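You operate a simulated robot arm through the tools that you are given. There is no shell and no other tool. Be economical: measure what you need, move in short steps, check, and stop when the job is done.

Carry out the task below with a simulated robot arm. There is one attempt and no reset: what you move stays moved.

Task
Clamp the housing in the blue stand, fit the white-banded bar and the mat's disc and ring, timed Left.
Fine: clamp first, then bar, brass disc, gear ring in turn; the ring's stripe goes at the housing's line for that way; the other bar and the pieces beside the mat stay.
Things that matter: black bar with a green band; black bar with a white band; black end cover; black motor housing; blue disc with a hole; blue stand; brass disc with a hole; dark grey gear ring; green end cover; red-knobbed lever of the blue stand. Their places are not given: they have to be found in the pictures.

The check looks at the end state, three seconds after you hand in, the way a careful person would. Anything else that was tipped, shoved, dropped, spilled or broken makes it a failure.

Robot
A 7-joint arm with a two-finger parallel gripper, fixed in place. Base frame: the origin is at the foot of the arm, x ahead of it, y to its left, z up; the work surface is at about z = 3. Units: mm, rad, N and s.
With the tool pointing down near the work surface it reaches from about 240 to 620 mm from the base axis. Its first joint turns from -1.152 to 1.152 rad. Payload 2.6 kg.
The tool frame sits at the grasp point between the pads (the TCP): z along the fingers, y along the line on which they close. The tips reach 30 mm beyond it. The gripper opens to 94 mm. The fingers are 28 mm wide and 10 mm thick; the gripper's body (50 by 96 mm) begins 55 mm behind the TCP.
Orientation is that of the tool frame in the base frame, as a unit quaternion [x, y, z, w]. With the fingers straight down and closing along the base's y, the tool's x points along the base's -x, its y along +y and its z along -z.

Tools
- The arm moves only by the tool servo_tool. Its argument "series" is a list of rows, each a list of 3 entries, a list of its own where there are three numbers: the turn, a rotation vector about the tool's x, y, z in degrees, then the shift along the tool's x, y, z in mm, then the opening, from 0 (shut) to 1 (fully open). In form: [[[ax, ay, az], [dx, dy, dz], claw], ...]. A call has 1 to 8 rows; each row is the pose to reach, as a shift and turn from the pose commanded when the call began, along the tool's axes at that moment. A row lasts 0.2 s, in which the tool goes at most 50 mm and 0.15 rad; a call with a longer step from one row to the next is refused whole, and so is a gripper value outside its range. Where a pose cannot be reached the arm comes as near as it can. A force on the tool above 70 N (or 10 N above the force at the start of the call, whichever is more), or a blocked arm, ends the call early, and 0.2 s more pass. The fingers move at their own pace (about 72 mm/s each) and stop on an object; they squeeze with about 23 N. The grip force told is the motor's: it shows also when the fingers shut on nothing. Time passes only in rows, and 0.2 s behind the last, so rows that repeat a pose let the fingers close. The reply holds the time, the measured pose of the TCP, the force on the tool along the base axes, the opening and the grip force, in the units named above and with some noise, with the torque about the TCP (base axes, N m) and any sound that the robot's microphone picked up.
- Cameras (640 x 400 px; columns grow to the right, rows downward): "scene" is fixed at [44.1, 441.9, 566.8]; the picture's right is [-0.64, -0.77, 0.00], its down [-0.47, 0.39, -0.79] and it looks along [0.61, -0.50, -0.61] (base axes); focal length 313 px, centre (320, 200). "wrist" rides on the gripper at [76, 14, -102] in the tool frame; the picture's right is [-0.18, 0.98, 0.00], its down [-0.75, -0.14, -0.64] and it looks along [-0.63, -0.12, 0.77] (tool axes); focal length 243 px, centre (320, 200).
- camera(camera): a new picture of that camera. The clock stands still meanwhile.
- point_at(camera, pixels): for up to 12 pixels [column, row] of the newest picture of that camera ("zoom" is the newest enlarged one), the place [x, y, z] in the base frame of the surface seen there, good to about 2 mm, but the place of the scene camera against the robot may be out by one fixed shift of up to 12 mm in any direction. The clock stands still meanwhile.
- enlarge(camera, box): a new picture of the part [left, top, right, bottom] of that camera's present view, enlarged. The clock stands still meanwhile.
- hand_in(): hands the job in; it is judged then, once.

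Keep the steps short. Do not move on a guess: measure, check each grasp and each placing, and mend mistakes. In all there are 80 turns and 46 pictures (those below and enlarged ones count). Leave the gripper open and the arm clear of the work at the hand-in unless told otherwise, and finish with a single line.

The tools are called after ">>>" by a JSON object that holds its "op" and its "data". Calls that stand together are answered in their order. servo_tool: Moves the arm, as the interface text tells. Its arguments: {"type":"object","properties":{"series":{"type":"array","items":{"type":"array"}}},"required":["series"]} The other tools are called the same way: camera (camera) takes a picture; point_at (camera, pixels) gives the place of the surface under pixels of a picture; enlarge (camera, box) takes an enlarged picture of a part of a camera's view; hand_in () hands the job in.

At the start:

```text
clock: 0.0
position: [334.0, 137.0, 366.8]
ee_rot: [0.0, 1.0, 0.0, 0.0]
force: [0.2, -0.4, 0.5]
moment: [-0.04, 0.01, 0.03]
opening: 93.9
grasp_force: 0.1
```

scene: 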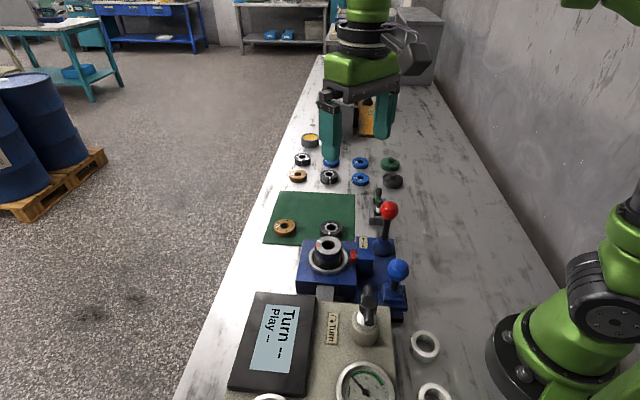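
wrist: 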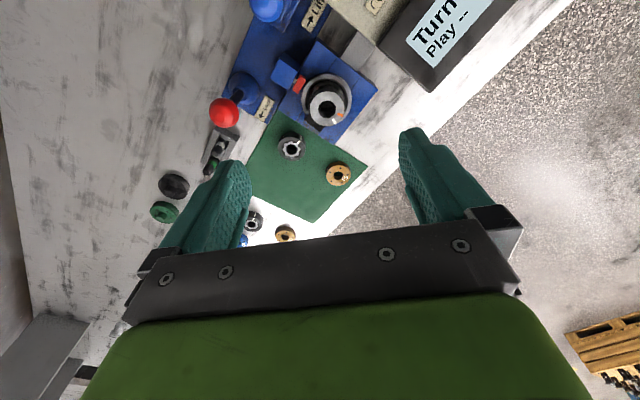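

I see the housing on the blue stand, a mat holding a disc and a ring, and levers. I'll enlarge the working areas first.

>>> {"op": "enlarge", "data": {"camera": "scene", "box": [260, 180, 440, 310]}}

>>> {"op": "enlarge", "data": {"camera": "wrist", "box": [140, 0, 400, 250]}}

>>> {"op": "enlarge", "data": {"camera": "scene", "box": [270, 120, 430, 230]}}

```text
3.08 times, centred on (350, 245) of scene
```

zoom: 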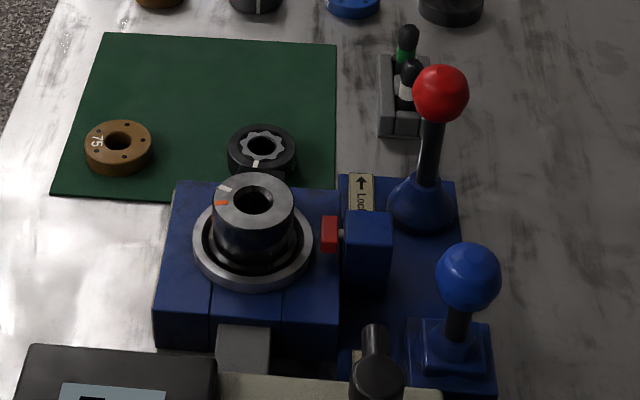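

```text
1.60 times, centred on (270, 125) of wrist
```

zoom: 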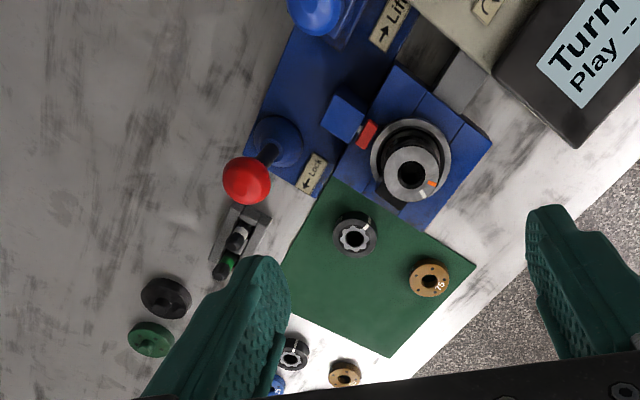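

```text
3.64 times, centred on (350, 175) of scene
```

zoom: 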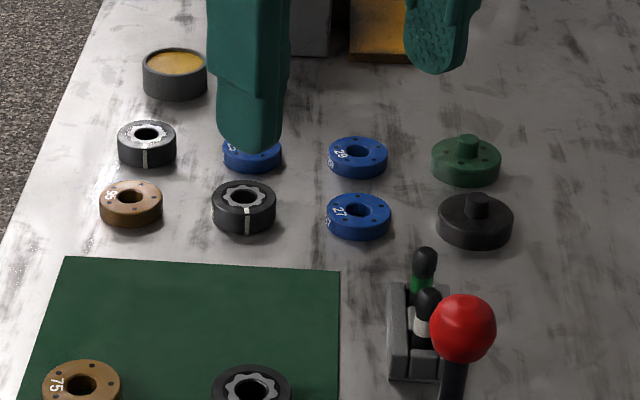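

Next I'll measure the key points in the wrist view: housing rim, jaw, red knob, ring, brass disc, bars and the Lock label.

>>> {"op": "point_at", "data": {"camera": "wrist", "pixels": [[326, 96], [318, 108], [299, 83], [224, 112], [244, 85], [291, 140], [338, 166], [217, 149], [211, 165], [264, 107], [345, 103], [290, 125]]}}

>>> {"op": "point_at", "data": {"camera": "scene", "pixels": [[389, 210], [384, 245], [363, 243], [320, 237], [343, 244], [330, 256], [331, 224], [284, 223], [376, 201], [378, 190], [398, 269], [328, 270]]}}

```text
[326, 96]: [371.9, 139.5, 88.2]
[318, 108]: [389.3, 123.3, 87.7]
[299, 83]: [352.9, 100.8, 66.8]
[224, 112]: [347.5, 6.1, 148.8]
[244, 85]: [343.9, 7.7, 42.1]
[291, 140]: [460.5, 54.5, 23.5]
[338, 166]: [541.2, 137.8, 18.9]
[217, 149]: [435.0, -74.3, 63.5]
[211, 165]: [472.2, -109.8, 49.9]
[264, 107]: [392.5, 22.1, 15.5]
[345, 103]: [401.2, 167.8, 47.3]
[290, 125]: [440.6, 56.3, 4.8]
```

```text
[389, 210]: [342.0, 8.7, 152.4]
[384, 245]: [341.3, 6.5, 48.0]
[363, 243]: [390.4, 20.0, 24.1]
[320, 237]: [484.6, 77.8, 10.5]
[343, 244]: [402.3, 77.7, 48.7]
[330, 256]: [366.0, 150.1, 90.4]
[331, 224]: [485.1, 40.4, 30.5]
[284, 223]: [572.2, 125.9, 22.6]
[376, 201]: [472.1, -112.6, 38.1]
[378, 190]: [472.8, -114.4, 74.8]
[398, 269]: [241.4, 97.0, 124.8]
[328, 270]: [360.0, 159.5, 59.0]
```

The wrist and scene readings agree to within a few mm. Next I'll come down over the housing to about z=180 for a close look at its lines; the tips stay well above everything there.

>>> {"op": "servo_tool", "data": {"series": [[[0, 0, 0], [-12, -2, 38], 1], [[0, 0, 0], [-24, -4, 76], 1], [[0, 0, 0], [-36, -6, 114], 1], [[0, 0, 0], [-48, -8, 150], 1], [[0, 0, 0], [-60, -9, 180], 1], [[0, 0, 0], [-60, -9, 180], 1]]}}

>>> {"op": "camera", "data": {"camera": "wrist"}}

>>> {"op": "enlarge", "data": {"camera": "wrist", "box": [220, 30, 420, 155]}}

```text
clock: 1.4
position: [395.7, 126.4, 184.7]
ee_rot: [0.001, 1.0, -0.001, 0.0]
force: [1.0, -1.1, 0.6]
moment: [0.02, 0.0, 0.01]
opening: 94.1
grasp_force: 0.0
```

```text
40 pictures are left
```

wrist: 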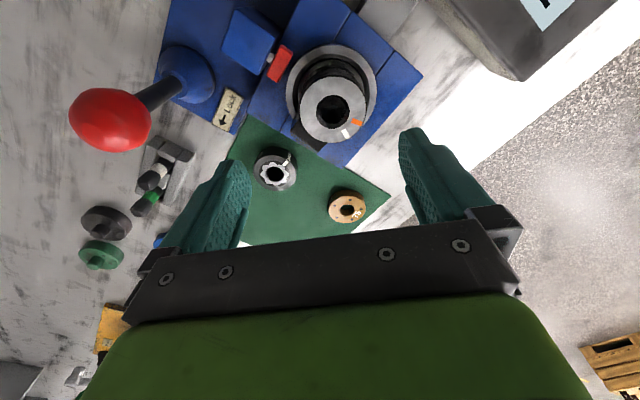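

```text
3.20 times, centred on (320, 92) of wrist
```

zoom: 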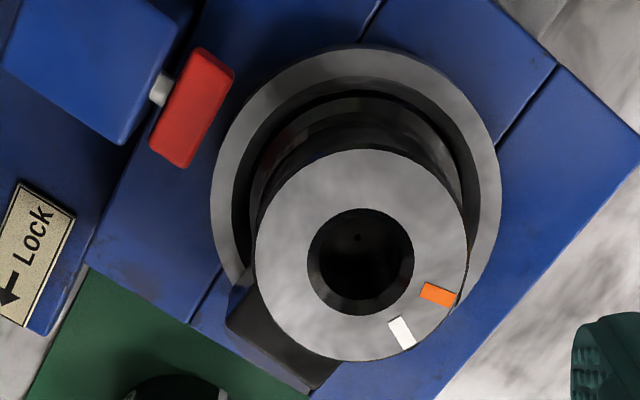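

Two lines show on the housing top, one orange and one white. I'll look for a legend saying which means Left.

>>> {"op": "enlarge", "data": {"camera": "scene", "box": [220, 280, 440, 400]}}

>>> {"op": "enlarge", "data": {"camera": "scene", "box": [290, 225, 410, 300]}}

```text
2.91 times, centred on (330, 340) of scene
```

zoom: 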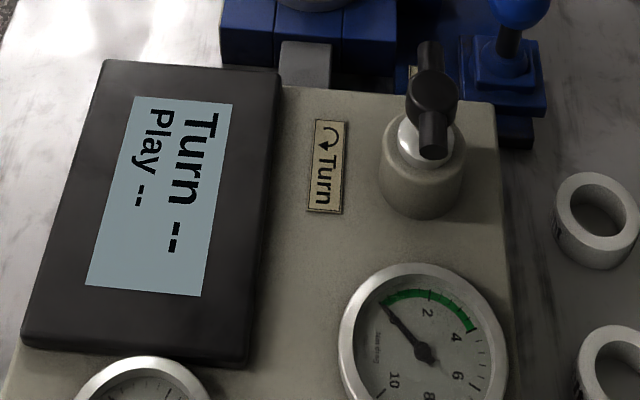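

```text
5.33 times, centred on (350, 262) of scene
```

zoom: 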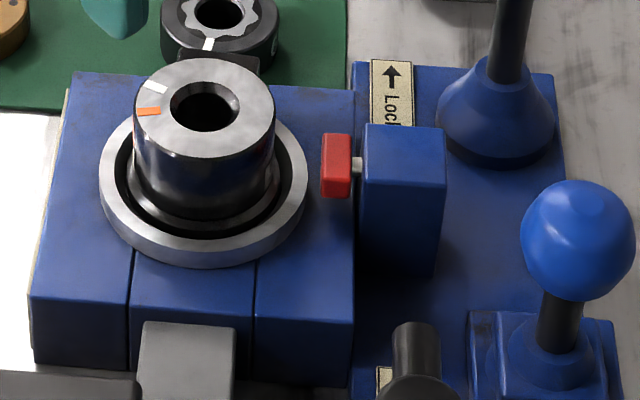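

No legend is visible yet. I'll zoom tighter on the housing top in case there are tiny engravings.

>>> {"op": "enlarge", "data": {"camera": "wrist", "box": [284, 85, 384, 150]}}

```text
6.15 times, centred on (334, 118) of wrist
```

zoom: 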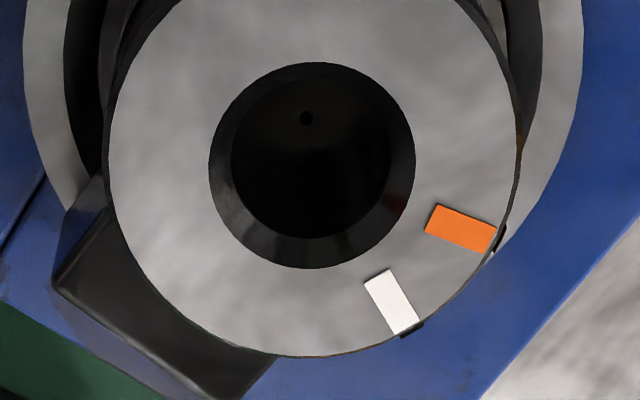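

There are small dark marks on the housing's side below the lines, and a plate edge on the stand face that faces +x+y. I'll turn the tool about 120° and move outside that face so the wrist camera looks back at it.

>>> {"op": "servo_tool", "data": {"series": [[[0, 0, 8], [-8, 12, 0], 1], [[0, 0, 16], [-17, 24, 0], 1], [[0, 0, 24], [-25, 36, 0], 1], [[0, 0, 32], [-34, 48, 0], 1], [[0, 0, 40], [-42, 60, 0], 1], [[0, 0, 48], [-50, 72, 0], 1], [[0, 0, 56], [-58, 83, 0], 1], [[0, 0, 64], [-67, 94, 0], 1]]}}

>>> {"op": "servo_tool", "data": {"series": [[[0, 0, 8], [0, 0, 0], 1], [[0, 0, 16], [0, 0, 0], 1], [[0, 0, 24], [0, 0, 0], 1], [[0, 0, 32], [0, 0, 0], 1], [[0, 0, 40], [0, 0, 0], 1], [[0, 0, 48], [0, 0, 0], 1], [[0, 0, 56], [0, 0, 0], 1]]}}

>>> {"op": "camera", "data": {"camera": "wrist"}}

```text
clock: 3.2
position: [461.2, 221.1, 189.1]
ee_rot: [0.531, 0.847, 0.0, 0.0]
force: [1.0, -0.3, 0.4]
moment: [0.01, 0.01, -0.01]
opening: 93.9
grasp_force: 0.1
```

```text
clock: 4.8
position: [461.0, 223.2, 185.0]
ee_rot: [0.867, 0.499, 0.0, 0.0]
force: [-0.9, -0.6, 0.2]
moment: [0.0, 0.03, 0.01]
opening: 94.0
grasp_force: 0.0
```

```text
35 pictures are left
```

wrist: 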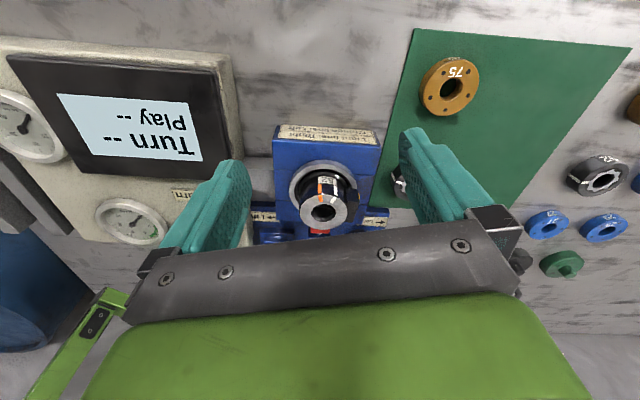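

There is a label plate on the stand's face near (327,135). I'll enlarge it.

>>> {"op": "enlarge", "data": {"camera": "wrist", "box": [270, 120, 385, 190]}}

>>> {"op": "point_at", "data": {"camera": "wrist", "pixels": [[280, 133], [374, 138], [377, 143], [276, 143], [304, 216], [342, 216], [323, 228], [323, 202], [450, 70], [450, 102], [428, 88], [476, 85]]}}

```text
5.57 times, centred on (328, 155) of wrist
```

zoom: 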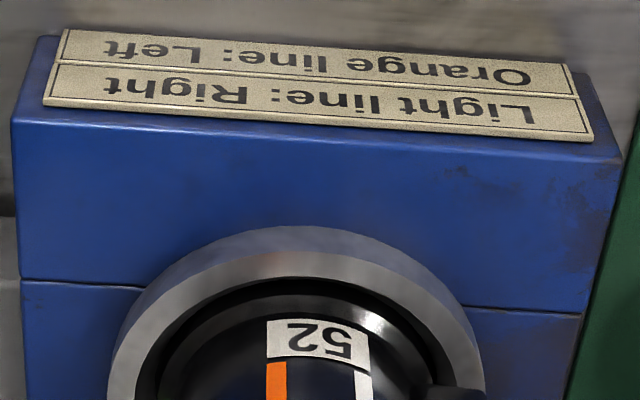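

```text
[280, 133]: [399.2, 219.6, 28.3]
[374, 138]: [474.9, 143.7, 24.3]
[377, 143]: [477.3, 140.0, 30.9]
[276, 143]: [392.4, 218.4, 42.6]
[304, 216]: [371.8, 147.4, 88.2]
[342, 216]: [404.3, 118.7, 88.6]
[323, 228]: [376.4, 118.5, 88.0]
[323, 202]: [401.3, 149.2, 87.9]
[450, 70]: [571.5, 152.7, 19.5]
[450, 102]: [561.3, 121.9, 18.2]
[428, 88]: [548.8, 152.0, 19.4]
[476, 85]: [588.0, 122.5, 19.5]
```

The legend reads "Orange line: Left". The housing centre is at about (388.5, 133.5), and the lock direction is about (0.73,-0.68). I'll shut the fingers and carry them above the back side of the red knob (its centre is about (352,-2,131)), ready to push.

>>> {"op": "servo_tool", "data": {"series": [[[0, 0, 3], [-40, -6, 0], 1], [[0, 0, 6], [-80, -12, 0], 0.5], [[0, 0, 9], [-119, -17, 0], 0], [[0, 0, 11], [-159, -23, 0], 0], [[0, 0, 13], [-198, -29, 0], 0], [[0, 0, 13], [-238, -34, 0], 0], [[0, 0, 13], [-238, -34, 0], 0]]}}

>>> {"op": "camera", "data": {"camera": "scene"}}

```text
clock: 6.4
position: [311.8, 35.2, 183.9]
ee_rot: [0.917, 0.399, 0.0, -0.001]
force: [-0.2, -1.2, -0.5]
moment: [0.01, 0.0, 0.01]
opening: 0.0
grasp_force: 23.1
```

```text
33 pictures are left
```

scene: 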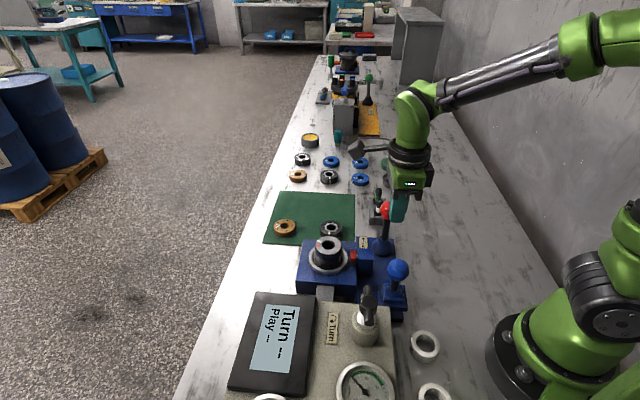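

Tips at (397,222) look close to the knob at (386,210). I'll check before coming down.

>>> {"op": "enlarge", "data": {"camera": "scene", "box": [340, 170, 440, 270]}}

>>> {"op": "enlarge", "data": {"camera": "wrist", "box": [160, 20, 560, 270]}}

```text
4.00 times, centred on (390, 220) of scene
```

zoom: 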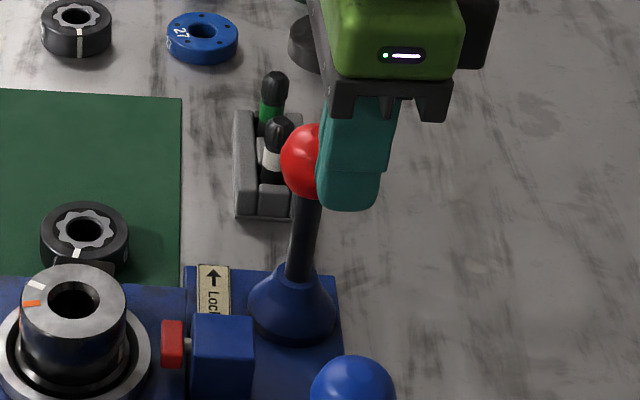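

```text
1.60 times, centred on (360, 145) of wrist
```

zoom: 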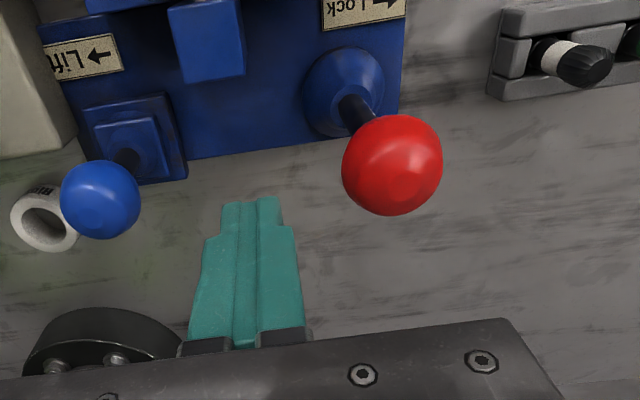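

The view is clear: knob (392,165), finger tips (250,205). I'll measure the knob, the lever base and the bars.

>>> {"op": "point_at", "data": {"camera": "zoom", "pixels": [[392, 165], [347, 165], [438, 165], [392, 120], [392, 210], [250, 200], [346, 90], [350, 108], [580, 62], [100, 200], [320, 90], [370, 90]]}}

```text
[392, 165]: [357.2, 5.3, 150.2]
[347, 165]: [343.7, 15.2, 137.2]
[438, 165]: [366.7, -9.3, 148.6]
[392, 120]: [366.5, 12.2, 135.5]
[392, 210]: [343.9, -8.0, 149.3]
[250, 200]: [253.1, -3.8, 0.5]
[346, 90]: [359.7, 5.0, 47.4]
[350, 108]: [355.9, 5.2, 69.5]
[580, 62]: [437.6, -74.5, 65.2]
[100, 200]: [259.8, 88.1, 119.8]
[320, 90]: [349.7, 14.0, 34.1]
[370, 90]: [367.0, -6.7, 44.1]
```

The knob centre is about (355,-4,133), directly in line, 58 mm ahead along tool y. I'll descend 38 mm and approach 22 mm.

>>> {"op": "servo_tool", "data": {"series": [[[0, 0, 0], [0, 0, 20], 0], [[0, 0, 0], [0, 0, 38], 0], [[0, 0, 0], [0, 10, 38], 0], [[0, 0, 0], [0, 22, 38], 0]]}}

>>> {"op": "servo_tool", "data": {"series": [[[0, 0, 0], [0, 8, 0], 0], [[0, 0, 0], [0, 16, 0], 0], [[0, 0, 0], [0, 24, 0], 0], [[0, 0, 0], [0, 32, 0], 0], [[0, 0, 0], [0, 40, 0], 0]]}}

```text
clock: 7.4
position: [328.5, 19.8, 149.3]
ee_rot: [0.917, 0.399, 0.0, 0.0]
force: [-0.1, -0.2, -1.1]
moment: [0.01, -0.01, -0.03]
opening: 0.0
grasp_force: 22.9
```

```text
clock: 8.6
position: [358.2, -10.4, 147.9]
ee_rot: [0.918, 0.398, -0.001, 0.001]
force: [-1.2, 0.8, -0.4]
moment: [0.01, 0.04, 0.01]
opening: 0.2
grasp_force: 23.2
```

The force is small, so I'll see what the lever did.

>>> {"op": "enlarge", "data": {"camera": "scene", "box": [320, 170, 440, 270]}}

```text
4.00 times, centred on (380, 220) of scene
```

zoom: 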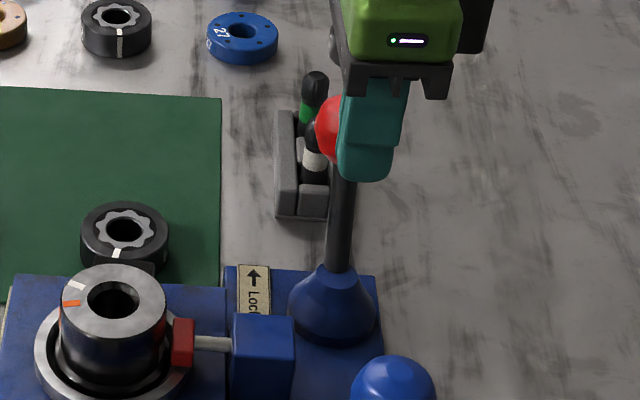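

The lever is moving and the jaw is extending to the housing. I'll push on in small steps.

>>> {"op": "servo_tool", "data": {"series": [[[0, 0, 0], [0, 5, 1], 0], [[0, 0, 0], [0, 10, 2], 0], [[0, 0, 0], [0, 15, 3], 0], [[0, 0, 0], [0, 20, 4], 0]]}}

>>> {"op": "enlarge", "data": {"camera": "scene", "box": [320, 170, 440, 270]}}

```text
clock: 9.6
position: [372.2, -23.0, 142.9]
ee_rot: [0.917, 0.398, -0.001, -0.002]
force: [-10.4, 5.3, 8.5]
moment: [0.06, 0.21, -0.02]
opening: 0.0
grasp_force: 23.3
```

```text
4.00 times, centred on (380, 220) of scene
```

zoom: 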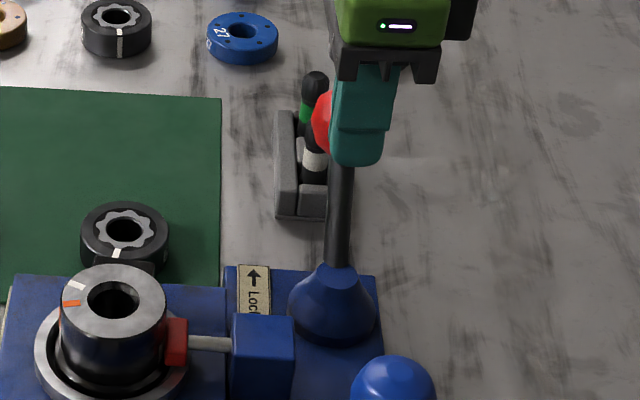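

Force is now about 14 N and the jaw is at the housing. I'll push a little more to find the end stop or a click.

>>> {"op": "servo_tool", "data": {"series": [[[0, 0, 0], [0, 4, 1], 0], [[0, 0, 0], [0, 8, 2], 0], [[0, 0, 0], [0, 8, 2], 0]]}}

>>> {"op": "servo_tool", "data": {"series": [[[0, 0, 0], [0, 4, 1], 0], [[0, 0, 0], [0, 8, 2], 0], [[0, 0, 0], [0, 8, 2], 0]]}}

>>> {"op": "enlarge", "data": {"camera": "scene", "box": [320, 170, 440, 270]}}

```text
clock: 10.2
position: [373.5, -22.4, 141.0]
ee_rot: [0.919, 0.394, -0.006, -0.012]
force: [-9.6, 4.9, 6.5]
moment: [0.04, 0.18, -0.02]
opening: 0.1
grasp_force: 23.5
stopped in row 3: the force on the tool passed its limit at 76 N (the readings are from after the stop); the commanded pose is now the measured one
```

```text
clock: 10.8
position: [374.7, -21.9, 141.6]
ee_rot: [0.92, 0.39, -0.01, -0.022]
force: [-9.0, 4.4, 6.9]
moment: [0.07, 0.18, -0.02]
opening: 0.0
grasp_force: 23.0
stopped in row 3: the force on the tool passed its limit at 76 N (the readings are from after the stop); the commanded pose is now the measured one
```

```text
4.00 times, centred on (380, 220) of scene
```

zoom: 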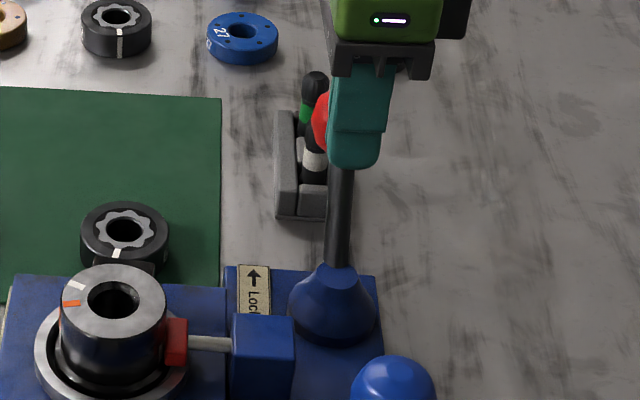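

That's a hard stop, so the lever is at its end. I'll back off, rise, straighten the small tilt, and check that the lever stays.

>>> {"op": "servo_tool", "data": {"series": [[[0, 0, 0], [0, -12, 0], 0], [[-1.4, 0, 0], [0, -25, -5], 0], [[-2.8, 0, 0], [0, -35, -40], 0], [[-2.8, 0, 0], [0, -35, -80], 0], [[-2.8, 0, 0], [0, -35, -80], 0]]}}

>>> {"op": "enlarge", "data": {"camera": "wrist", "box": [160, 0, 560, 250]}}

>>> {"op": "enlarge", "data": {"camera": "scene", "box": [290, 170, 430, 270]}}

```text
clock: 12.0
position: [352.6, -2.5, 222.7]
ee_rot: [0.92, 0.391, -0.001, 0.003]
force: [0.1, 0.0, 0.0]
moment: [0.0, -0.01, 0.02]
opening: 0.0
grasp_force: 23.3
```

```text
1.60 times, centred on (360, 125) of wrist
```

zoom: 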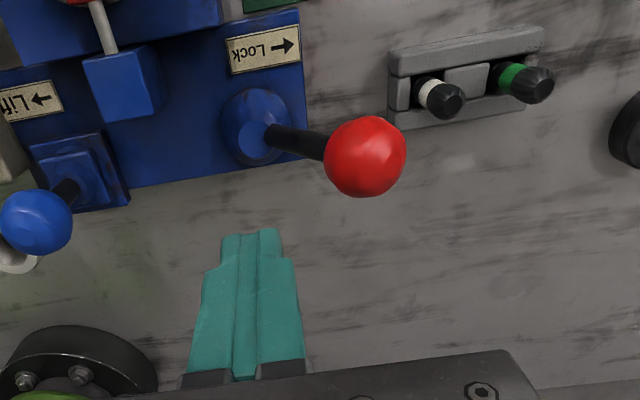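

```text
4.00 times, centred on (360, 220) of scene
```

zoom: 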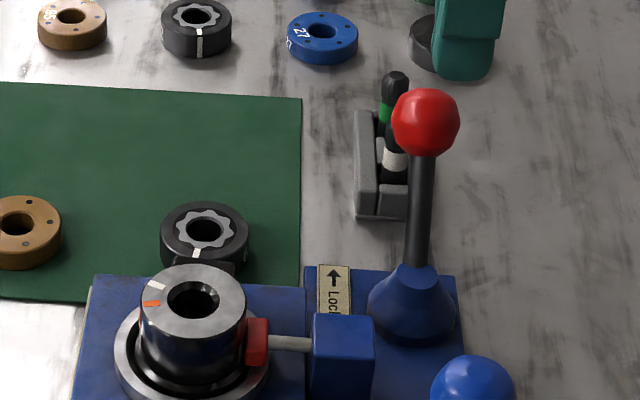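

The lever holds and the jaw bears on the housing. Next I'll look closely at the rack and its bars.

>>> {"op": "enlarge", "data": {"camera": "wrist", "box": [390, 5, 530, 92]}}

>>> {"op": "point_at", "data": {"camera": "zoom", "pixels": [[240, 340], [200, 370], [280, 370], [510, 280], [100, 210], [20, 200], [580, 80], [300, 290], [130, 360], [60, 290], [400, 380], [160, 330]]}}

```text
4.57 times, centred on (460, 48) of wrist
```

zoom: 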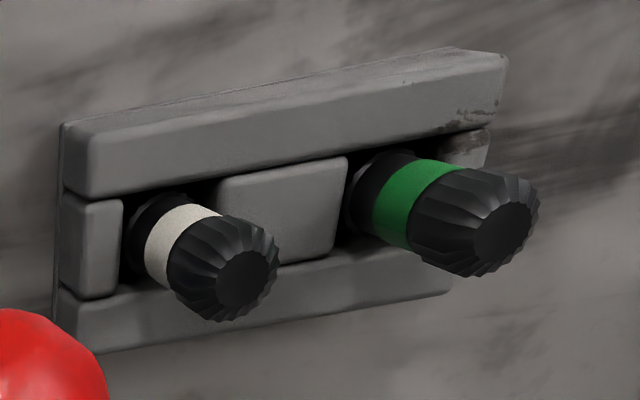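

```text
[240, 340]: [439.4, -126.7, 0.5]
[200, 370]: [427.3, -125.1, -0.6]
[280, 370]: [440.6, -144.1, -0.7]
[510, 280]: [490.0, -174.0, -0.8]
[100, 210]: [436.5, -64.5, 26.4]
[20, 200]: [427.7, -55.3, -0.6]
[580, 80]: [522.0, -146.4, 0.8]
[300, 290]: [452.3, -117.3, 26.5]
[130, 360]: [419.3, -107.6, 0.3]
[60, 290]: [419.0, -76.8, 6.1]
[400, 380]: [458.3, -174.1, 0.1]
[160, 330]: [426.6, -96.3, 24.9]
```

Both bars stand upright in the rack sockets. I'll measure the tops and bodies.

>>> {"op": "point_at", "data": {"camera": "zoom", "pixels": [[243, 280], [222, 280], [265, 280], [243, 300], [243, 262], [195, 250], [175, 235], [155, 235], [503, 230], [480, 230], [100, 150], [450, 90]]}}

>>> {"op": "point_at", "data": {"camera": "scene", "pixels": [[320, 240]]}}

```text
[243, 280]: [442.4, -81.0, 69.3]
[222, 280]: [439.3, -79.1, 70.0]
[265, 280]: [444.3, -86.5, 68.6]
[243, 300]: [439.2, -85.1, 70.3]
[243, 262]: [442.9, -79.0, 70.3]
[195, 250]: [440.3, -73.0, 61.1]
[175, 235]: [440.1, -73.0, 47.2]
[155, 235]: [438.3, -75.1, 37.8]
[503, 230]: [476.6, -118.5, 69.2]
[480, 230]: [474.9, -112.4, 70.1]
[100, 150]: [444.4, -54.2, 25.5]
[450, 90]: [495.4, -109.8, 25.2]
```

```text
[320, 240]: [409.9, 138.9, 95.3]
```

White bar: axis about (441,-81.5), top z about 70. The green one is at (476,-116), and the knob stands toward (396,-42). I'll turn so the fingers close across the rack line and go above the white bar, staying high.

>>> {"op": "servo_tool", "data": {"series": [[[0, 0, -8], [1, 20, 0], 0.5], [[0, 0, -16], [2, 40, 0], 0.5], [[0, 0, -24], [2, 60, 0], 0.5], [[0, 0, -32], [3, 80, 0], 0.5], [[0, 0, -40], [4, 100, 0], 0.5], [[0, 0, -48], [4, 118, 0], 0.5], [[0, 0, -56], [4, 118, 0], 0.5], [[0, 0, -64], [4, 118, 0], 0.5]]}}

>>> {"op": "servo_tool", "data": {"series": [[[0, 0, -8], [0, 0, 15], 0.5], [[0, 0, -16], [0, 0, 30], 0.5], [[0, 0, -26], [0, 0, 50], 0.5], [[0, 0, -26], [0, 0, 70], 0.5], [[0, 0, -26], [0, 0, 70], 0.5]]}}

>>> {"op": "camera", "data": {"camera": "wrist"}}

```text
clock: 13.8
position: [440.3, -81.0, 223.2]
ee_rot: [0.572, 0.82, -0.003, 0.002]
force: [0.2, 0.2, -1.0]
moment: [0.0, 0.01, 0.01]
opening: 46.9
grasp_force: 0.0
```

```text
refused: row 3 steps farther than a row can; nothing moved
```

```text
24 pictures are left
```

wrist: 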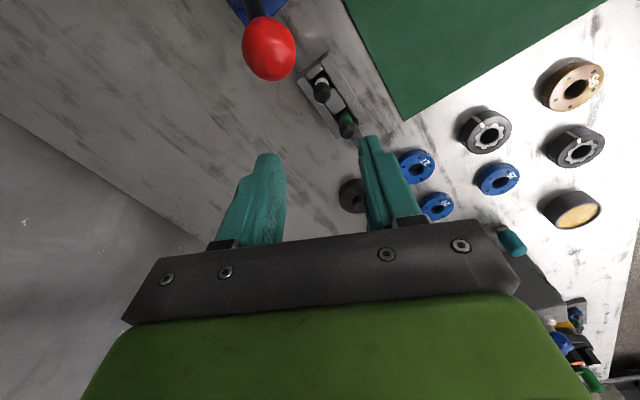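

The second call was refused for too big a turn step. I'll measure the bar and knob from this view.

>>> {"op": "point_at", "data": {"camera": "wrist", "pixels": [[322, 94], [319, 93], [326, 94], [322, 97], [320, 82], [268, 48], [258, 40], [280, 40], [347, 131]]}}

>>> {"op": "servo_tool", "data": {"series": [[[0, 0, -8], [0, 0, 20], 0.5], [[0, 0, -16], [0, 0, 40], 0.5], [[0, 0, -22], [0, 0, 60], 0.5], [[0, 0, -22], [0, 0, 70], 0.5], [[0, 0, -22], [0, 0, 70], 0.5]]}}

>>> {"op": "camera", "data": {"camera": "wrist"}}

```text
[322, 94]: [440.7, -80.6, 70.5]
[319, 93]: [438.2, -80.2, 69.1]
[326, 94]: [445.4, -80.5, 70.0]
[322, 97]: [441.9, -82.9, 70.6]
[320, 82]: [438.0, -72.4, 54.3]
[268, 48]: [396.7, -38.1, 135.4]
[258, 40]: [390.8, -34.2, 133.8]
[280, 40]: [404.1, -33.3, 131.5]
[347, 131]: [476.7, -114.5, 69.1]
```

```text
clock: 15.0
position: [439.4, -80.4, 150.6]
ee_rot: [0.406, 0.914, -0.003, 0.001]
force: [-0.2, 0.6, 0.9]
moment: [-0.01, -0.02, -0.01]
opening: 46.9
grasp_force: 0.0
```

```text
23 pictures are left
```

wrist: 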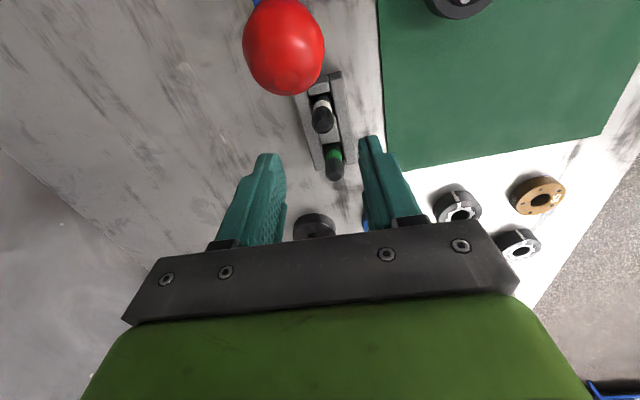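

TCP is within 2 mm of the bar axis. I'll descend to z≈82 (tips ≈52, on the cap) and close.

>>> {"op": "servo_tool", "data": {"series": [[[0, 0, 0], [-2, 1, 25], 0.5], [[0, 0, 0], [-2, 1, 50], 0.5], [[0, 0, 0], [-2, 1, 69], 0.5], [[0, 0, 0], [-2, 1, 69], 0.25], [[0, 0, 0], [-2, 1, 69], 0], [[0, 0, 0], [-2, 1, 69], 0], [[0, 0, 0], [-2, 1, 69], 0]]}}

>>> {"op": "enlarge", "data": {"camera": "scene", "box": [340, 150, 440, 240]}}

```text
clock: 16.6
position: [441.8, -82.3, 84.2]
ee_rot: [0.406, 0.914, -0.003, 0.002]
force: [-0.8, 0.2, 1.1]
moment: [-0.02, 0.0, 0.02]
opening: 16.3
grasp_force: 23.0
```

```text
4.44 times, centred on (390, 195) of scene
```

zoom: 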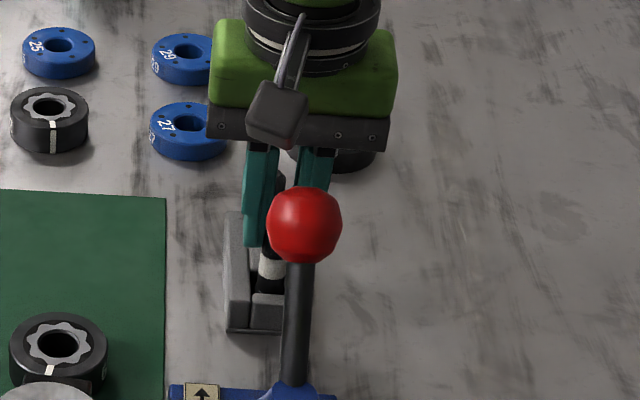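

Gripped at 16.3 mm. I'll lift straight up and check with a picture.

>>> {"op": "servo_tool", "data": {"series": [[[0, 0, 0], [0, 0, -20], 0], [[0, 0, 0], [0, 0, -50], 0], [[0, 0, 0], [0, 0, -95], 0], [[0, 0, 0], [0, 0, -136], 0], [[0, 0, 0], [0, 0, -136], 0]]}}

>>> {"op": "enlarge", "data": {"camera": "scene", "box": [290, 100, 450, 270]}}

```text
clock: 17.8
position: [438.5, -77.5, 221.6]
ee_rot: [0.406, 0.914, -0.003, 0.002]
force: [0.4, -0.1, -1.1]
moment: [-0.01, -0.03, -0.02]
opening: 16.3
grasp_force: 22.3
```

```text
2.35 times, centred on (370, 185) of scene
```

zoom: 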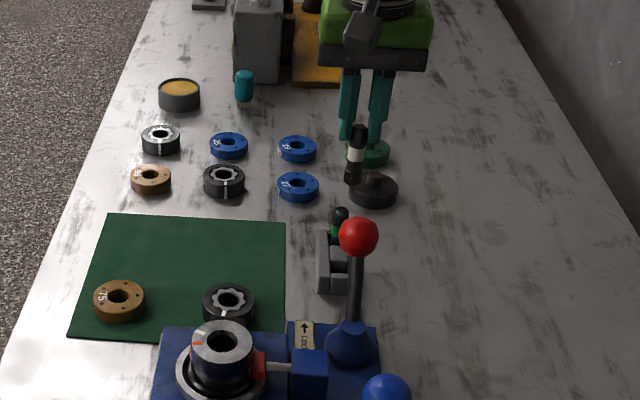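

The bar is held upright and the green bar stayed. I'll carry it over the housing at the same height, then lower it to hover.

>>> {"op": "servo_tool", "data": {"series": [[[0, 0, 0], [32, 17, 0], 0], [[0, 0, 0], [65, 35, 0], 0], [[0, 0, 0], [97, 52, 0], 0], [[0, 0, 0], [130, 70, 0], 0], [[0, 0, 0], [162, 87, 0], 0], [[0, 0, 0], [194, 104, 0], 0], [[0, 0, 0], [194, 104, 40], 0], [[0, 0, 0], [194, 104, 40], 0]]}}

>>> {"op": "enlarge", "data": {"camera": "scene", "box": [270, 180, 390, 270]}}

>>> {"op": "camera", "data": {"camera": "wrist"}}

```text
clock: 19.6
position: [387.9, 129.8, 175.8]
ee_rot: [0.406, 0.914, -0.002, 0.002]
force: [0.1, 1.0, -1.2]
moment: [0.0, 0.01, -0.01]
opening: 16.4
grasp_force: 23.2
```

```text
4.44 times, centred on (330, 225) of scene
```

zoom: 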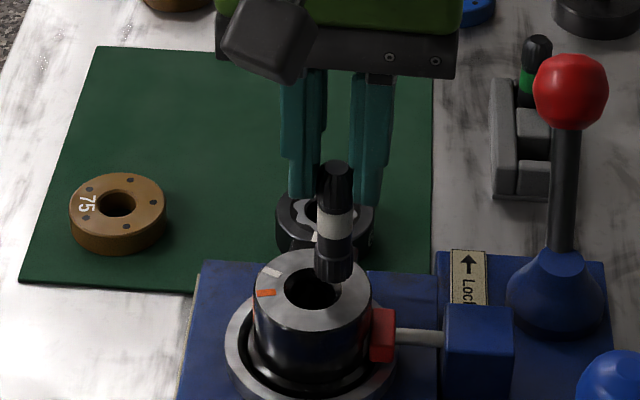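

```text
19 pictures are left
```

wrist: 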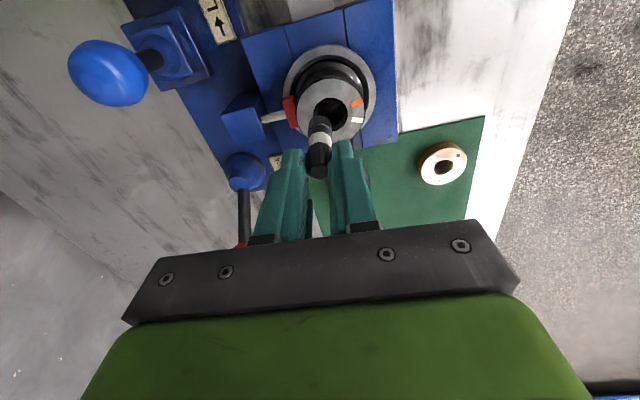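

The bar hangs just behind the bore in the scene zoom. I'll measure bar and rim in the same view so the offset cancels, and again with the wrist.

>>> {"op": "point_at", "data": {"camera": "zoom", "pixels": [[334, 222], [326, 222], [345, 222], [334, 250], [334, 170], [334, 270], [256, 295], [368, 295], [300, 331], [330, 252], [285, 265], [345, 325]]}}

>>> {"op": "point_at", "data": {"camera": "wrist", "pixels": [[320, 142], [314, 142], [326, 142], [320, 122], [302, 100], [353, 92], [330, 81], [343, 138], [362, 113], [300, 122], [318, 172], [360, 96]]}}

```text
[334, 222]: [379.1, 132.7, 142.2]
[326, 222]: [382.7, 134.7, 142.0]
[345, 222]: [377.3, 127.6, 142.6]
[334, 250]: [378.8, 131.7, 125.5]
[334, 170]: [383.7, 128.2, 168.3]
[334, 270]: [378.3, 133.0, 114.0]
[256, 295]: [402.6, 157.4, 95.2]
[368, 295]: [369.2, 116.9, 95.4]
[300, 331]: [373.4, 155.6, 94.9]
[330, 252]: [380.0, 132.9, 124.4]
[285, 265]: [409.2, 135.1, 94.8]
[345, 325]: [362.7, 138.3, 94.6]
```

```text
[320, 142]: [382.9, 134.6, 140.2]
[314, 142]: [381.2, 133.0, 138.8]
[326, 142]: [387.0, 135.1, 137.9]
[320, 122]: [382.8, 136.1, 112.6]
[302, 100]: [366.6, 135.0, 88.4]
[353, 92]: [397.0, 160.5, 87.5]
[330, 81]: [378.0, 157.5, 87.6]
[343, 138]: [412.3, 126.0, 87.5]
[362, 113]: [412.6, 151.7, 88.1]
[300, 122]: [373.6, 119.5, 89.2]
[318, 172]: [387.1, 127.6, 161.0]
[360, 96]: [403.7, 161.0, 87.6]
```

Bar and bore differ by roughly (+4,+8) mm in both views. I'll correct and look again.

>>> {"op": "servo_tool", "data": {"series": [[[0, 0, 0], [3.3, 8.9, 0], 0], [[0, 0, 0], [3.3, 8.9, 0], 0]]}}

>>> {"op": "enlarge", "data": {"camera": "scene", "box": [290, 200, 370, 260]}}

>>> {"op": "enlarge", "data": {"camera": "wrist", "box": [270, 60, 390, 180]}}

```text
clock: 20.2
position: [393.7, 139.2, 177.8]
ee_rot: [0.406, 0.914, -0.003, 0.002]
force: [0.6, 0.3, -0.8]
moment: [0.01, 0.03, 0.01]
opening: 16.2
grasp_force: 23.1
```

```text
6.67 times, centred on (330, 230) of scene
```

zoom: 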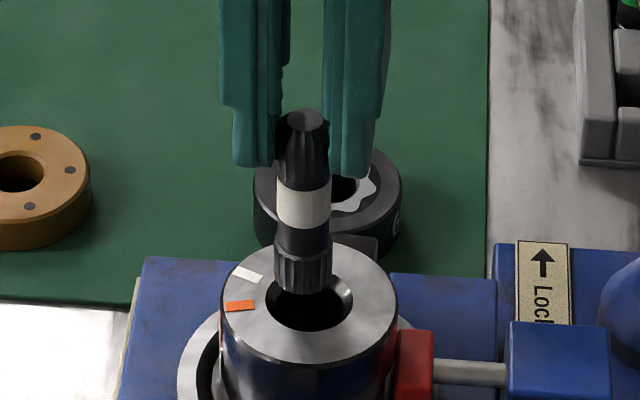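

```text
3.33 times, centred on (330, 120) of wrist
```

zoom: 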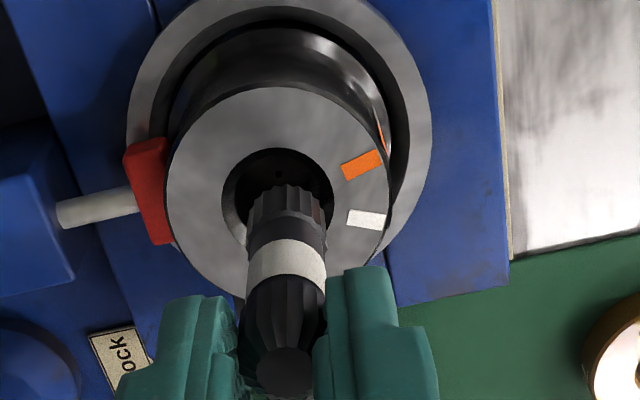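

Very close now. I'll measure the splined end and the bore rim in the wrist zoom.

>>> {"op": "point_at", "data": {"camera": "zoom", "pixels": [[285, 200], [285, 220], [262, 215], [308, 215], [228, 190], [226, 215], [330, 180], [336, 200], [262, 143], [300, 145], [170, 200], [386, 180]]}}

```text
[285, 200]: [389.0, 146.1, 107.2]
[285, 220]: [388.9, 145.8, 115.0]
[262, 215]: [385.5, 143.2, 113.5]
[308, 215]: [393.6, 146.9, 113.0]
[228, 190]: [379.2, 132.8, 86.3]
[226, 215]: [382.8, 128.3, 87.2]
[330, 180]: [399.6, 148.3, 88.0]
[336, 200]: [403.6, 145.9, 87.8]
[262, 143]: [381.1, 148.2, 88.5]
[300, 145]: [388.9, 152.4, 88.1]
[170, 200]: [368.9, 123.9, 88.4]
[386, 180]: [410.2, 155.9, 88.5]
```

Bore centre is about (391,139.3) and bar axis about (392.6,139). I'll shift ~1.7 mm and lower gently.

>>> {"op": "servo_tool", "data": {"series": [[[0, 0, 0], [0.5, -1.7, 0], 0], [[0, 0, 0], [0.5, -1.7, 6], 0], [[0, 0, 0], [0.5, -1.7, 12], 0], [[0, 0, 0], [0.5, -1.7, 18], 0], [[0, 0, 0], [0.5, -1.7, 24], 0], [[0, 0, 0], [0.5, -1.7, 24], 0]]}}

>>> {"op": "enlarge", "data": {"camera": "scene", "box": [290, 200, 370, 260]}}

```text
clock: 21.6
position: [392.0, 139.5, 154.3]
ee_rot: [0.407, 0.914, -0.003, 0.002]
force: [-0.1, 0.1, -2.2]
moment: [0.01, 0.0, 0.0]
opening: 16.3
grasp_force: 22.5
```

```text
6.67 times, centred on (330, 230) of scene
```

zoom: 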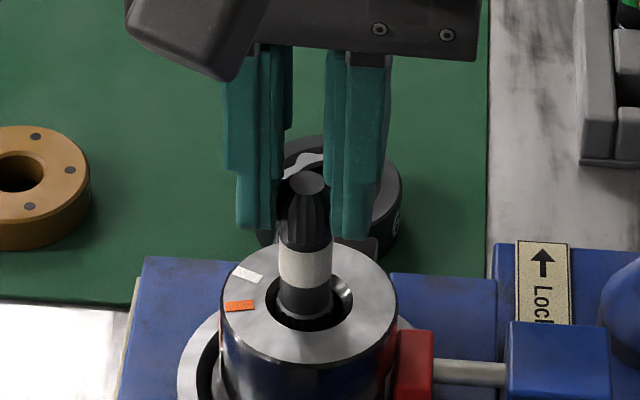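

It's entering freely. I'll lower in small steps and watch the force.

>>> {"op": "servo_tool", "data": {"series": [[[0, 0, 0], [0, 0, 4], 0], [[0, 0, 0], [0, 0, 8], 0], [[0, 0, 0], [0, 0, 12], 0], [[0, 0, 0], [0, 0, 12], 0]]}}

>>> {"op": "servo_tool", "data": {"series": [[[0, 0, 0], [0, 0, 3], 0], [[0, 0, 0], [0, 0, 6], 0], [[0, 0, 0], [0, 0, 8], 0], [[0, 0, 0], [0, 0, 8], 0]]}}

```text
clock: 22.6
position: [393.1, 139.1, 144.1]
ee_rot: [0.406, 0.914, -0.002, 0.004]
force: [2.7, -0.9, 15.3]
moment: [-0.06, -0.12, 0.08]
opening: 16.6
grasp_force: 23.1
```

```text
clock: 23.6
position: [392.6, 140.8, 135.2]
ee_rot: [0.406, 0.914, -0.002, 0.0]
force: [-2.4, 0.4, 18.6]
moment: [0.02, 0.12, 0.02]
opening: 16.8
grasp_force: 23.3
```

Force is ~16–18 N, either seated or slipping in the grip. I'll look.

>>> {"op": "enlarge", "data": {"camera": "scene", "box": [290, 200, 370, 260]}}

```text
6.67 times, centred on (330, 230) of scene
```

zoom: 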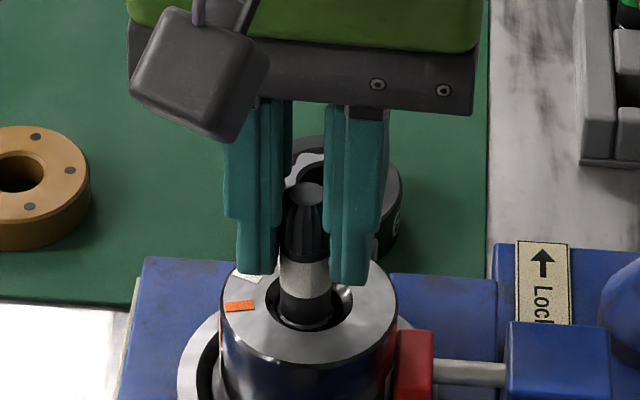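

The bar stopped (about 20 mm deep, matching the visible bore depth) while the fingers slid 8 mm along the cap, so it's seated. I'll release and rise.

>>> {"op": "servo_tool", "data": {"series": [[[0, 0, 0], [0, 0, 0], 0.2], [[0, 0, 0], [0, 0, 0], 0.5], [[0, 0, 0], [0, 0, 0], 0.5], [[0, 0, 0], [0, 0, -30], 0.5], [[0, 0, 0], [0, 0, -75], 0.5], [[0, 0, 0], [0, 0, -75], 0.5]]}}

>>> {"op": "enlarge", "data": {"camera": "wrist", "box": [240, 40, 480, 190]}}

```text
clock: 25.0
position: [392.3, 140.1, 210.7]
ee_rot: [0.407, 0.914, -0.003, 0.001]
force: [0.9, 0.3, 0.1]
moment: [0.01, -0.01, 0.04]
opening: 47.0
grasp_force: 0.0
```

```text
2.67 times, centred on (360, 115) of wrist
```

zoom: 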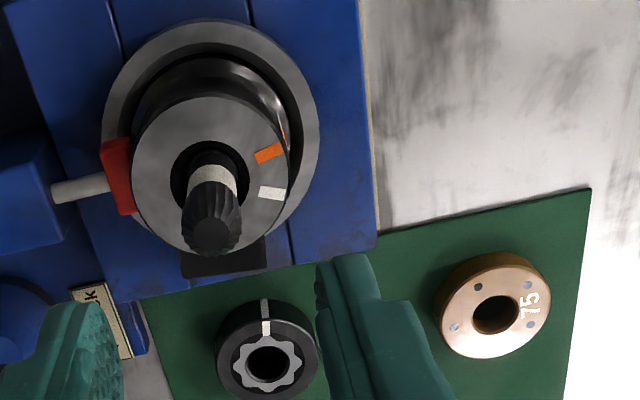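

The bar stands in the bore. I'll measure bar top, disc and ring in this zoom.

>>> {"op": "point_at", "data": {"camera": "zoom", "pixels": [[211, 234], [196, 232], [228, 232], [474, 314], [520, 314], [497, 296], [497, 333], [440, 312], [549, 312], [496, 357], [500, 265], [270, 363]]}}

>>> {"op": "point_at", "data": {"camera": "zoom", "pixels": [[266, 328], [265, 308], [222, 362], [318, 362], [270, 395], [257, 155], [280, 146], [278, 193], [136, 170], [290, 165], [190, 96], [268, 338]]}}

```text
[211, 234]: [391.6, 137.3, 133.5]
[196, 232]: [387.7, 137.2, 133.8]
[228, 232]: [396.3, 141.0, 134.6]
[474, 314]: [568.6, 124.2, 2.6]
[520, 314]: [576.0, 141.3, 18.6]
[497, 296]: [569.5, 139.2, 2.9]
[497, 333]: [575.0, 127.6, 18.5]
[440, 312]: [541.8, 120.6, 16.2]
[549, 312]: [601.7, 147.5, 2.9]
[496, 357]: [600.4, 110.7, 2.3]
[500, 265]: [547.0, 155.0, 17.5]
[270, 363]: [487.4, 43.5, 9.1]
```

```text
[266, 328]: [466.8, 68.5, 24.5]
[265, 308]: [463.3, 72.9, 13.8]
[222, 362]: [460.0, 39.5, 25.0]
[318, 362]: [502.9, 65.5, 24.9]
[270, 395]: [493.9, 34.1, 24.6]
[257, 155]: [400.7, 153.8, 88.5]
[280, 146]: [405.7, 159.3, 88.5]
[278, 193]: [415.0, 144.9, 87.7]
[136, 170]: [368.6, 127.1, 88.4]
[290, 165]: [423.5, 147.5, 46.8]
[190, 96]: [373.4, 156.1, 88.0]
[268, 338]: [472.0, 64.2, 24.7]
```

Bar top is at (392,138.5,134). Disc centre ≈(567,136), top z 19, Ø50. Ring centre ≈(481.5,52.5), stripe azimuth ≈131°; orange line azimuth ≈53°. I'll go above the disc at z≈100 and verify.

>>> {"op": "servo_tool", "data": {"series": [[[0, 0, 0], [-24, 25, 0], 0.74], [[0, 0, 0], [-48, 51, 0], 0.74], [[0, 0, 0], [-72, 76, 0], 0.74], [[0, 0, 0], [-96, 102, 0], 0.74], [[0, 0, 0], [-120, 127.5, 0], 0.74], [[0, 0, 0], [-120, 127.5, 45], 0.74], [[0, 0, 0], [-120, 127.5, 90], 0.74], [[0, 0, 0], [-120, 127.5, 110], 0.74]]}}

>>> {"op": "enlarge", "data": {"camera": "wrist", "box": [220, 100, 440, 240]}}

```text
clock: 26.8
position: [567.5, 136.2, 98.3]
ee_rot: [0.406, 0.914, -0.002, 0.001]
force: [0.3, 0.5, -0.1]
moment: [-0.01, -0.02, -0.01]
opening: 69.6
grasp_force: 0.1
```

```text
2.86 times, centred on (330, 170) of wrist
```

zoom: 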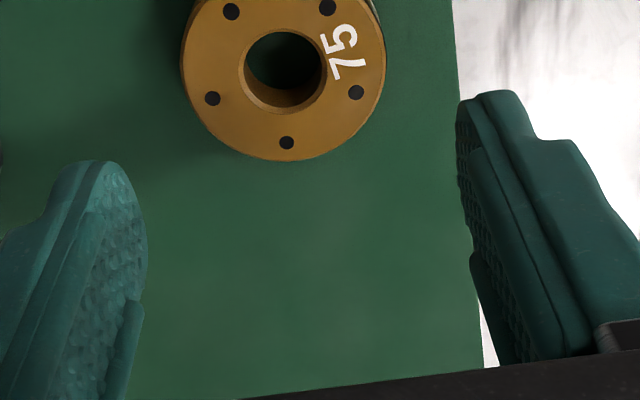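

>>> {"op": "point_at", "data": {"camera": "zoom", "pixels": [[183, 60], [383, 60], [285, 158], [240, 70], [326, 65], [283, 33], [283, 110], [200, 115], [365, 115]]}}

```text
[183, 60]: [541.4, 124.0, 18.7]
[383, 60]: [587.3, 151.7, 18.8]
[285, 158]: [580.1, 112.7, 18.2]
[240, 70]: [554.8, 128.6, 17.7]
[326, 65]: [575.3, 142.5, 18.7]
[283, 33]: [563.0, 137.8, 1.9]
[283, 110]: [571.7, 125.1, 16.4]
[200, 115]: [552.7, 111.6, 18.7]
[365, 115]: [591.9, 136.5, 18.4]
```

Fitted disc centre is (565.7,135.4), r≈27. I'll centre on it, descend 61 mm and close.

>>> {"op": "servo_tool", "data": {"series": [[[0, 0, 0], [0.4, -1.4, 25], 0.74], [[0, 0, 0], [0.4, -1.4, 48], 0.74], [[0, 0, 0], [0.4, -1.4, 61], 0.74], [[0, 0, 0], [0.4, -1.4, 61], 0.5], [[0, 0, 0], [0.4, -1.4, 61], 0.3], [[0, 0, 0], [0.4, -1.4, 61], 0.3], [[0, 0, 0], [0.4, -1.4, 61], 0.3]]}}

>>> {"op": "servo_tool", "data": {"series": [[[0, 0, 0], [0, 0, -20], 0.3], [[0, 0, 0], [0, 0, -60], 0.3], [[0, 0, 0], [0, 0, -100], 0.3], [[0, 0, 0], [0, 0, -140], 0.3], [[0, 0, 0], [0, 0, -170], 0.3], [[0, 0, 0], [0, 0, -170], 0.3]]}}

>>> {"op": "enlarge", "data": {"camera": "wrist", "box": [220, 90, 440, 230]}}

```text
clock: 28.4
position: [567.2, 134.7, 38.1]
ee_rot: [0.406, 0.914, -0.002, 0.001]
force: [-0.1, 0.1, 0.0]
moment: [0.0, 0.01, 0.02]
opening: 54.7
grasp_force: 23.1
```

```text
clock: 29.8
position: [568.0, 131.8, 209.0]
ee_rot: [0.406, 0.914, -0.003, 0.001]
force: [-0.4, -0.3, 0.3]
moment: [-0.01, -0.01, 0.03]
opening: 28.4
grasp_force: 0.1
```

```text
2.86 times, centred on (330, 160) of wrist
```

zoom: 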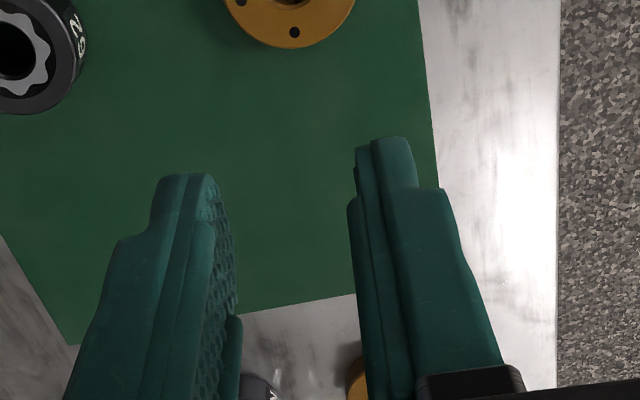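

The fingers had 54.7 mm on the disc but slipped off on the lift. I'll check that the disc lies flat and where.

>>> {"op": "enlarge", "data": {"camera": "wrist", "box": [220, 20, 420, 150]}}

>>> {"op": "point_at", "data": {"camera": "zoom", "pixels": [[320, 200], [260, 200], [380, 200], [320, 170], [320, 230], [320, 260], [290, 180], [350, 180]]}}

```text
3.08 times, centred on (320, 85) of wrist
```

zoom: 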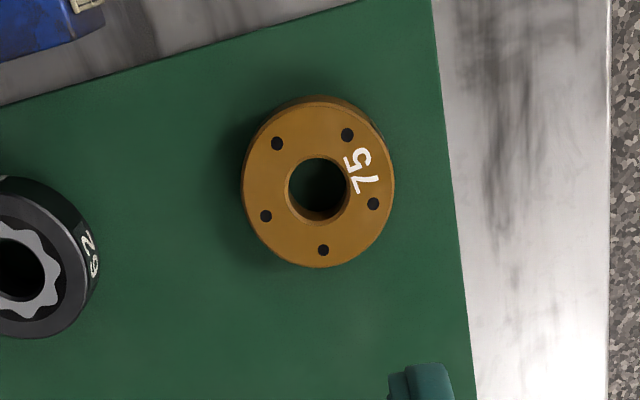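

```text
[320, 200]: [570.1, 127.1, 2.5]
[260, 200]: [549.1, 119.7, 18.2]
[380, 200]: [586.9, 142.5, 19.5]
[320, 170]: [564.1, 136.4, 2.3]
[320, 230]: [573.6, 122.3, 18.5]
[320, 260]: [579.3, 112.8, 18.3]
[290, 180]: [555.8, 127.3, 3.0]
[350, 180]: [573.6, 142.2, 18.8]
```

The disc is flat in place; the top rim is unchanged. I'll re-grip lower (tips ≈5 mm) with full closing, then lift slowly.

>>> {"op": "servo_tool", "data": {"series": [[[0, 0, 0], [0, 0, 40], 0.74], [[0, 0, 0], [0, 0, 85], 0.74], [[0, 0, 0], [0, 0, 130], 0.74], [[0, 0, 0], [0, 0, 160], 0.74], [[0, 0, 0], [0, 0, 173.5], 0.74], [[0, 0, 0], [0, 0, 173.5], 0.74]]}}

>>> {"op": "servo_tool", "data": {"series": [[[0, 0, 0], [0, 0, 0], 0.4], [[0, 0, 0], [0, 0, 0], 0], [[0, 0, 0], [0, 0, 0], 0], [[0, 0, 0], [0, 0, 0], 0], [[0, 0, 0], [0, 0, -4], 0], [[0, 0, 0], [0, 0, -8], 0], [[0, 0, 0], [0, 0, -12], 0]]}}

```text
clock: 31.2
position: [569.2, 135.1, 34.1]
ee_rot: [0.406, 0.914, -0.003, 0.001]
force: [-0.2, 0.2, -0.3]
moment: [0.01, 0.04, 0.01]
opening: 69.5
grasp_force: 0.1
```

```text
clock: 32.8
position: [567.9, 135.4, 46.5]
ee_rot: [0.406, 0.914, -0.002, 0.002]
force: [-0.1, 0.3, -2.0]
moment: [-0.01, 0.02, -0.04]
opening: 53.6
grasp_force: 22.8
```

Held: force −2 N, opening 53.6. I'll lift on slowly.

>>> {"op": "servo_tool", "data": {"series": [[[0, 0, 0], [0, 0, -10], 0], [[0, 0, 0], [0, 0, -25], 0], [[0, 0, 0], [0, 0, -43], 0], [[0, 0, 0], [0, 0, -61], 0], [[0, 0, 0], [0, 0, -80], 0], [[0, 0, 0], [0, 0, -100], 0], [[0, 0, 0], [0, 0, -120], 0], [[0, 0, 0], [0, 0, -135], 0]]}}

```text
clock: 34.6
position: [566.7, 135.6, 183.1]
ee_rot: [0.406, 0.914, -0.003, 0.001]
force: [-0.6, 0.5, -1.5]
moment: [0.01, -0.03, 0.02]
opening: 53.5
grasp_force: 23.2
```

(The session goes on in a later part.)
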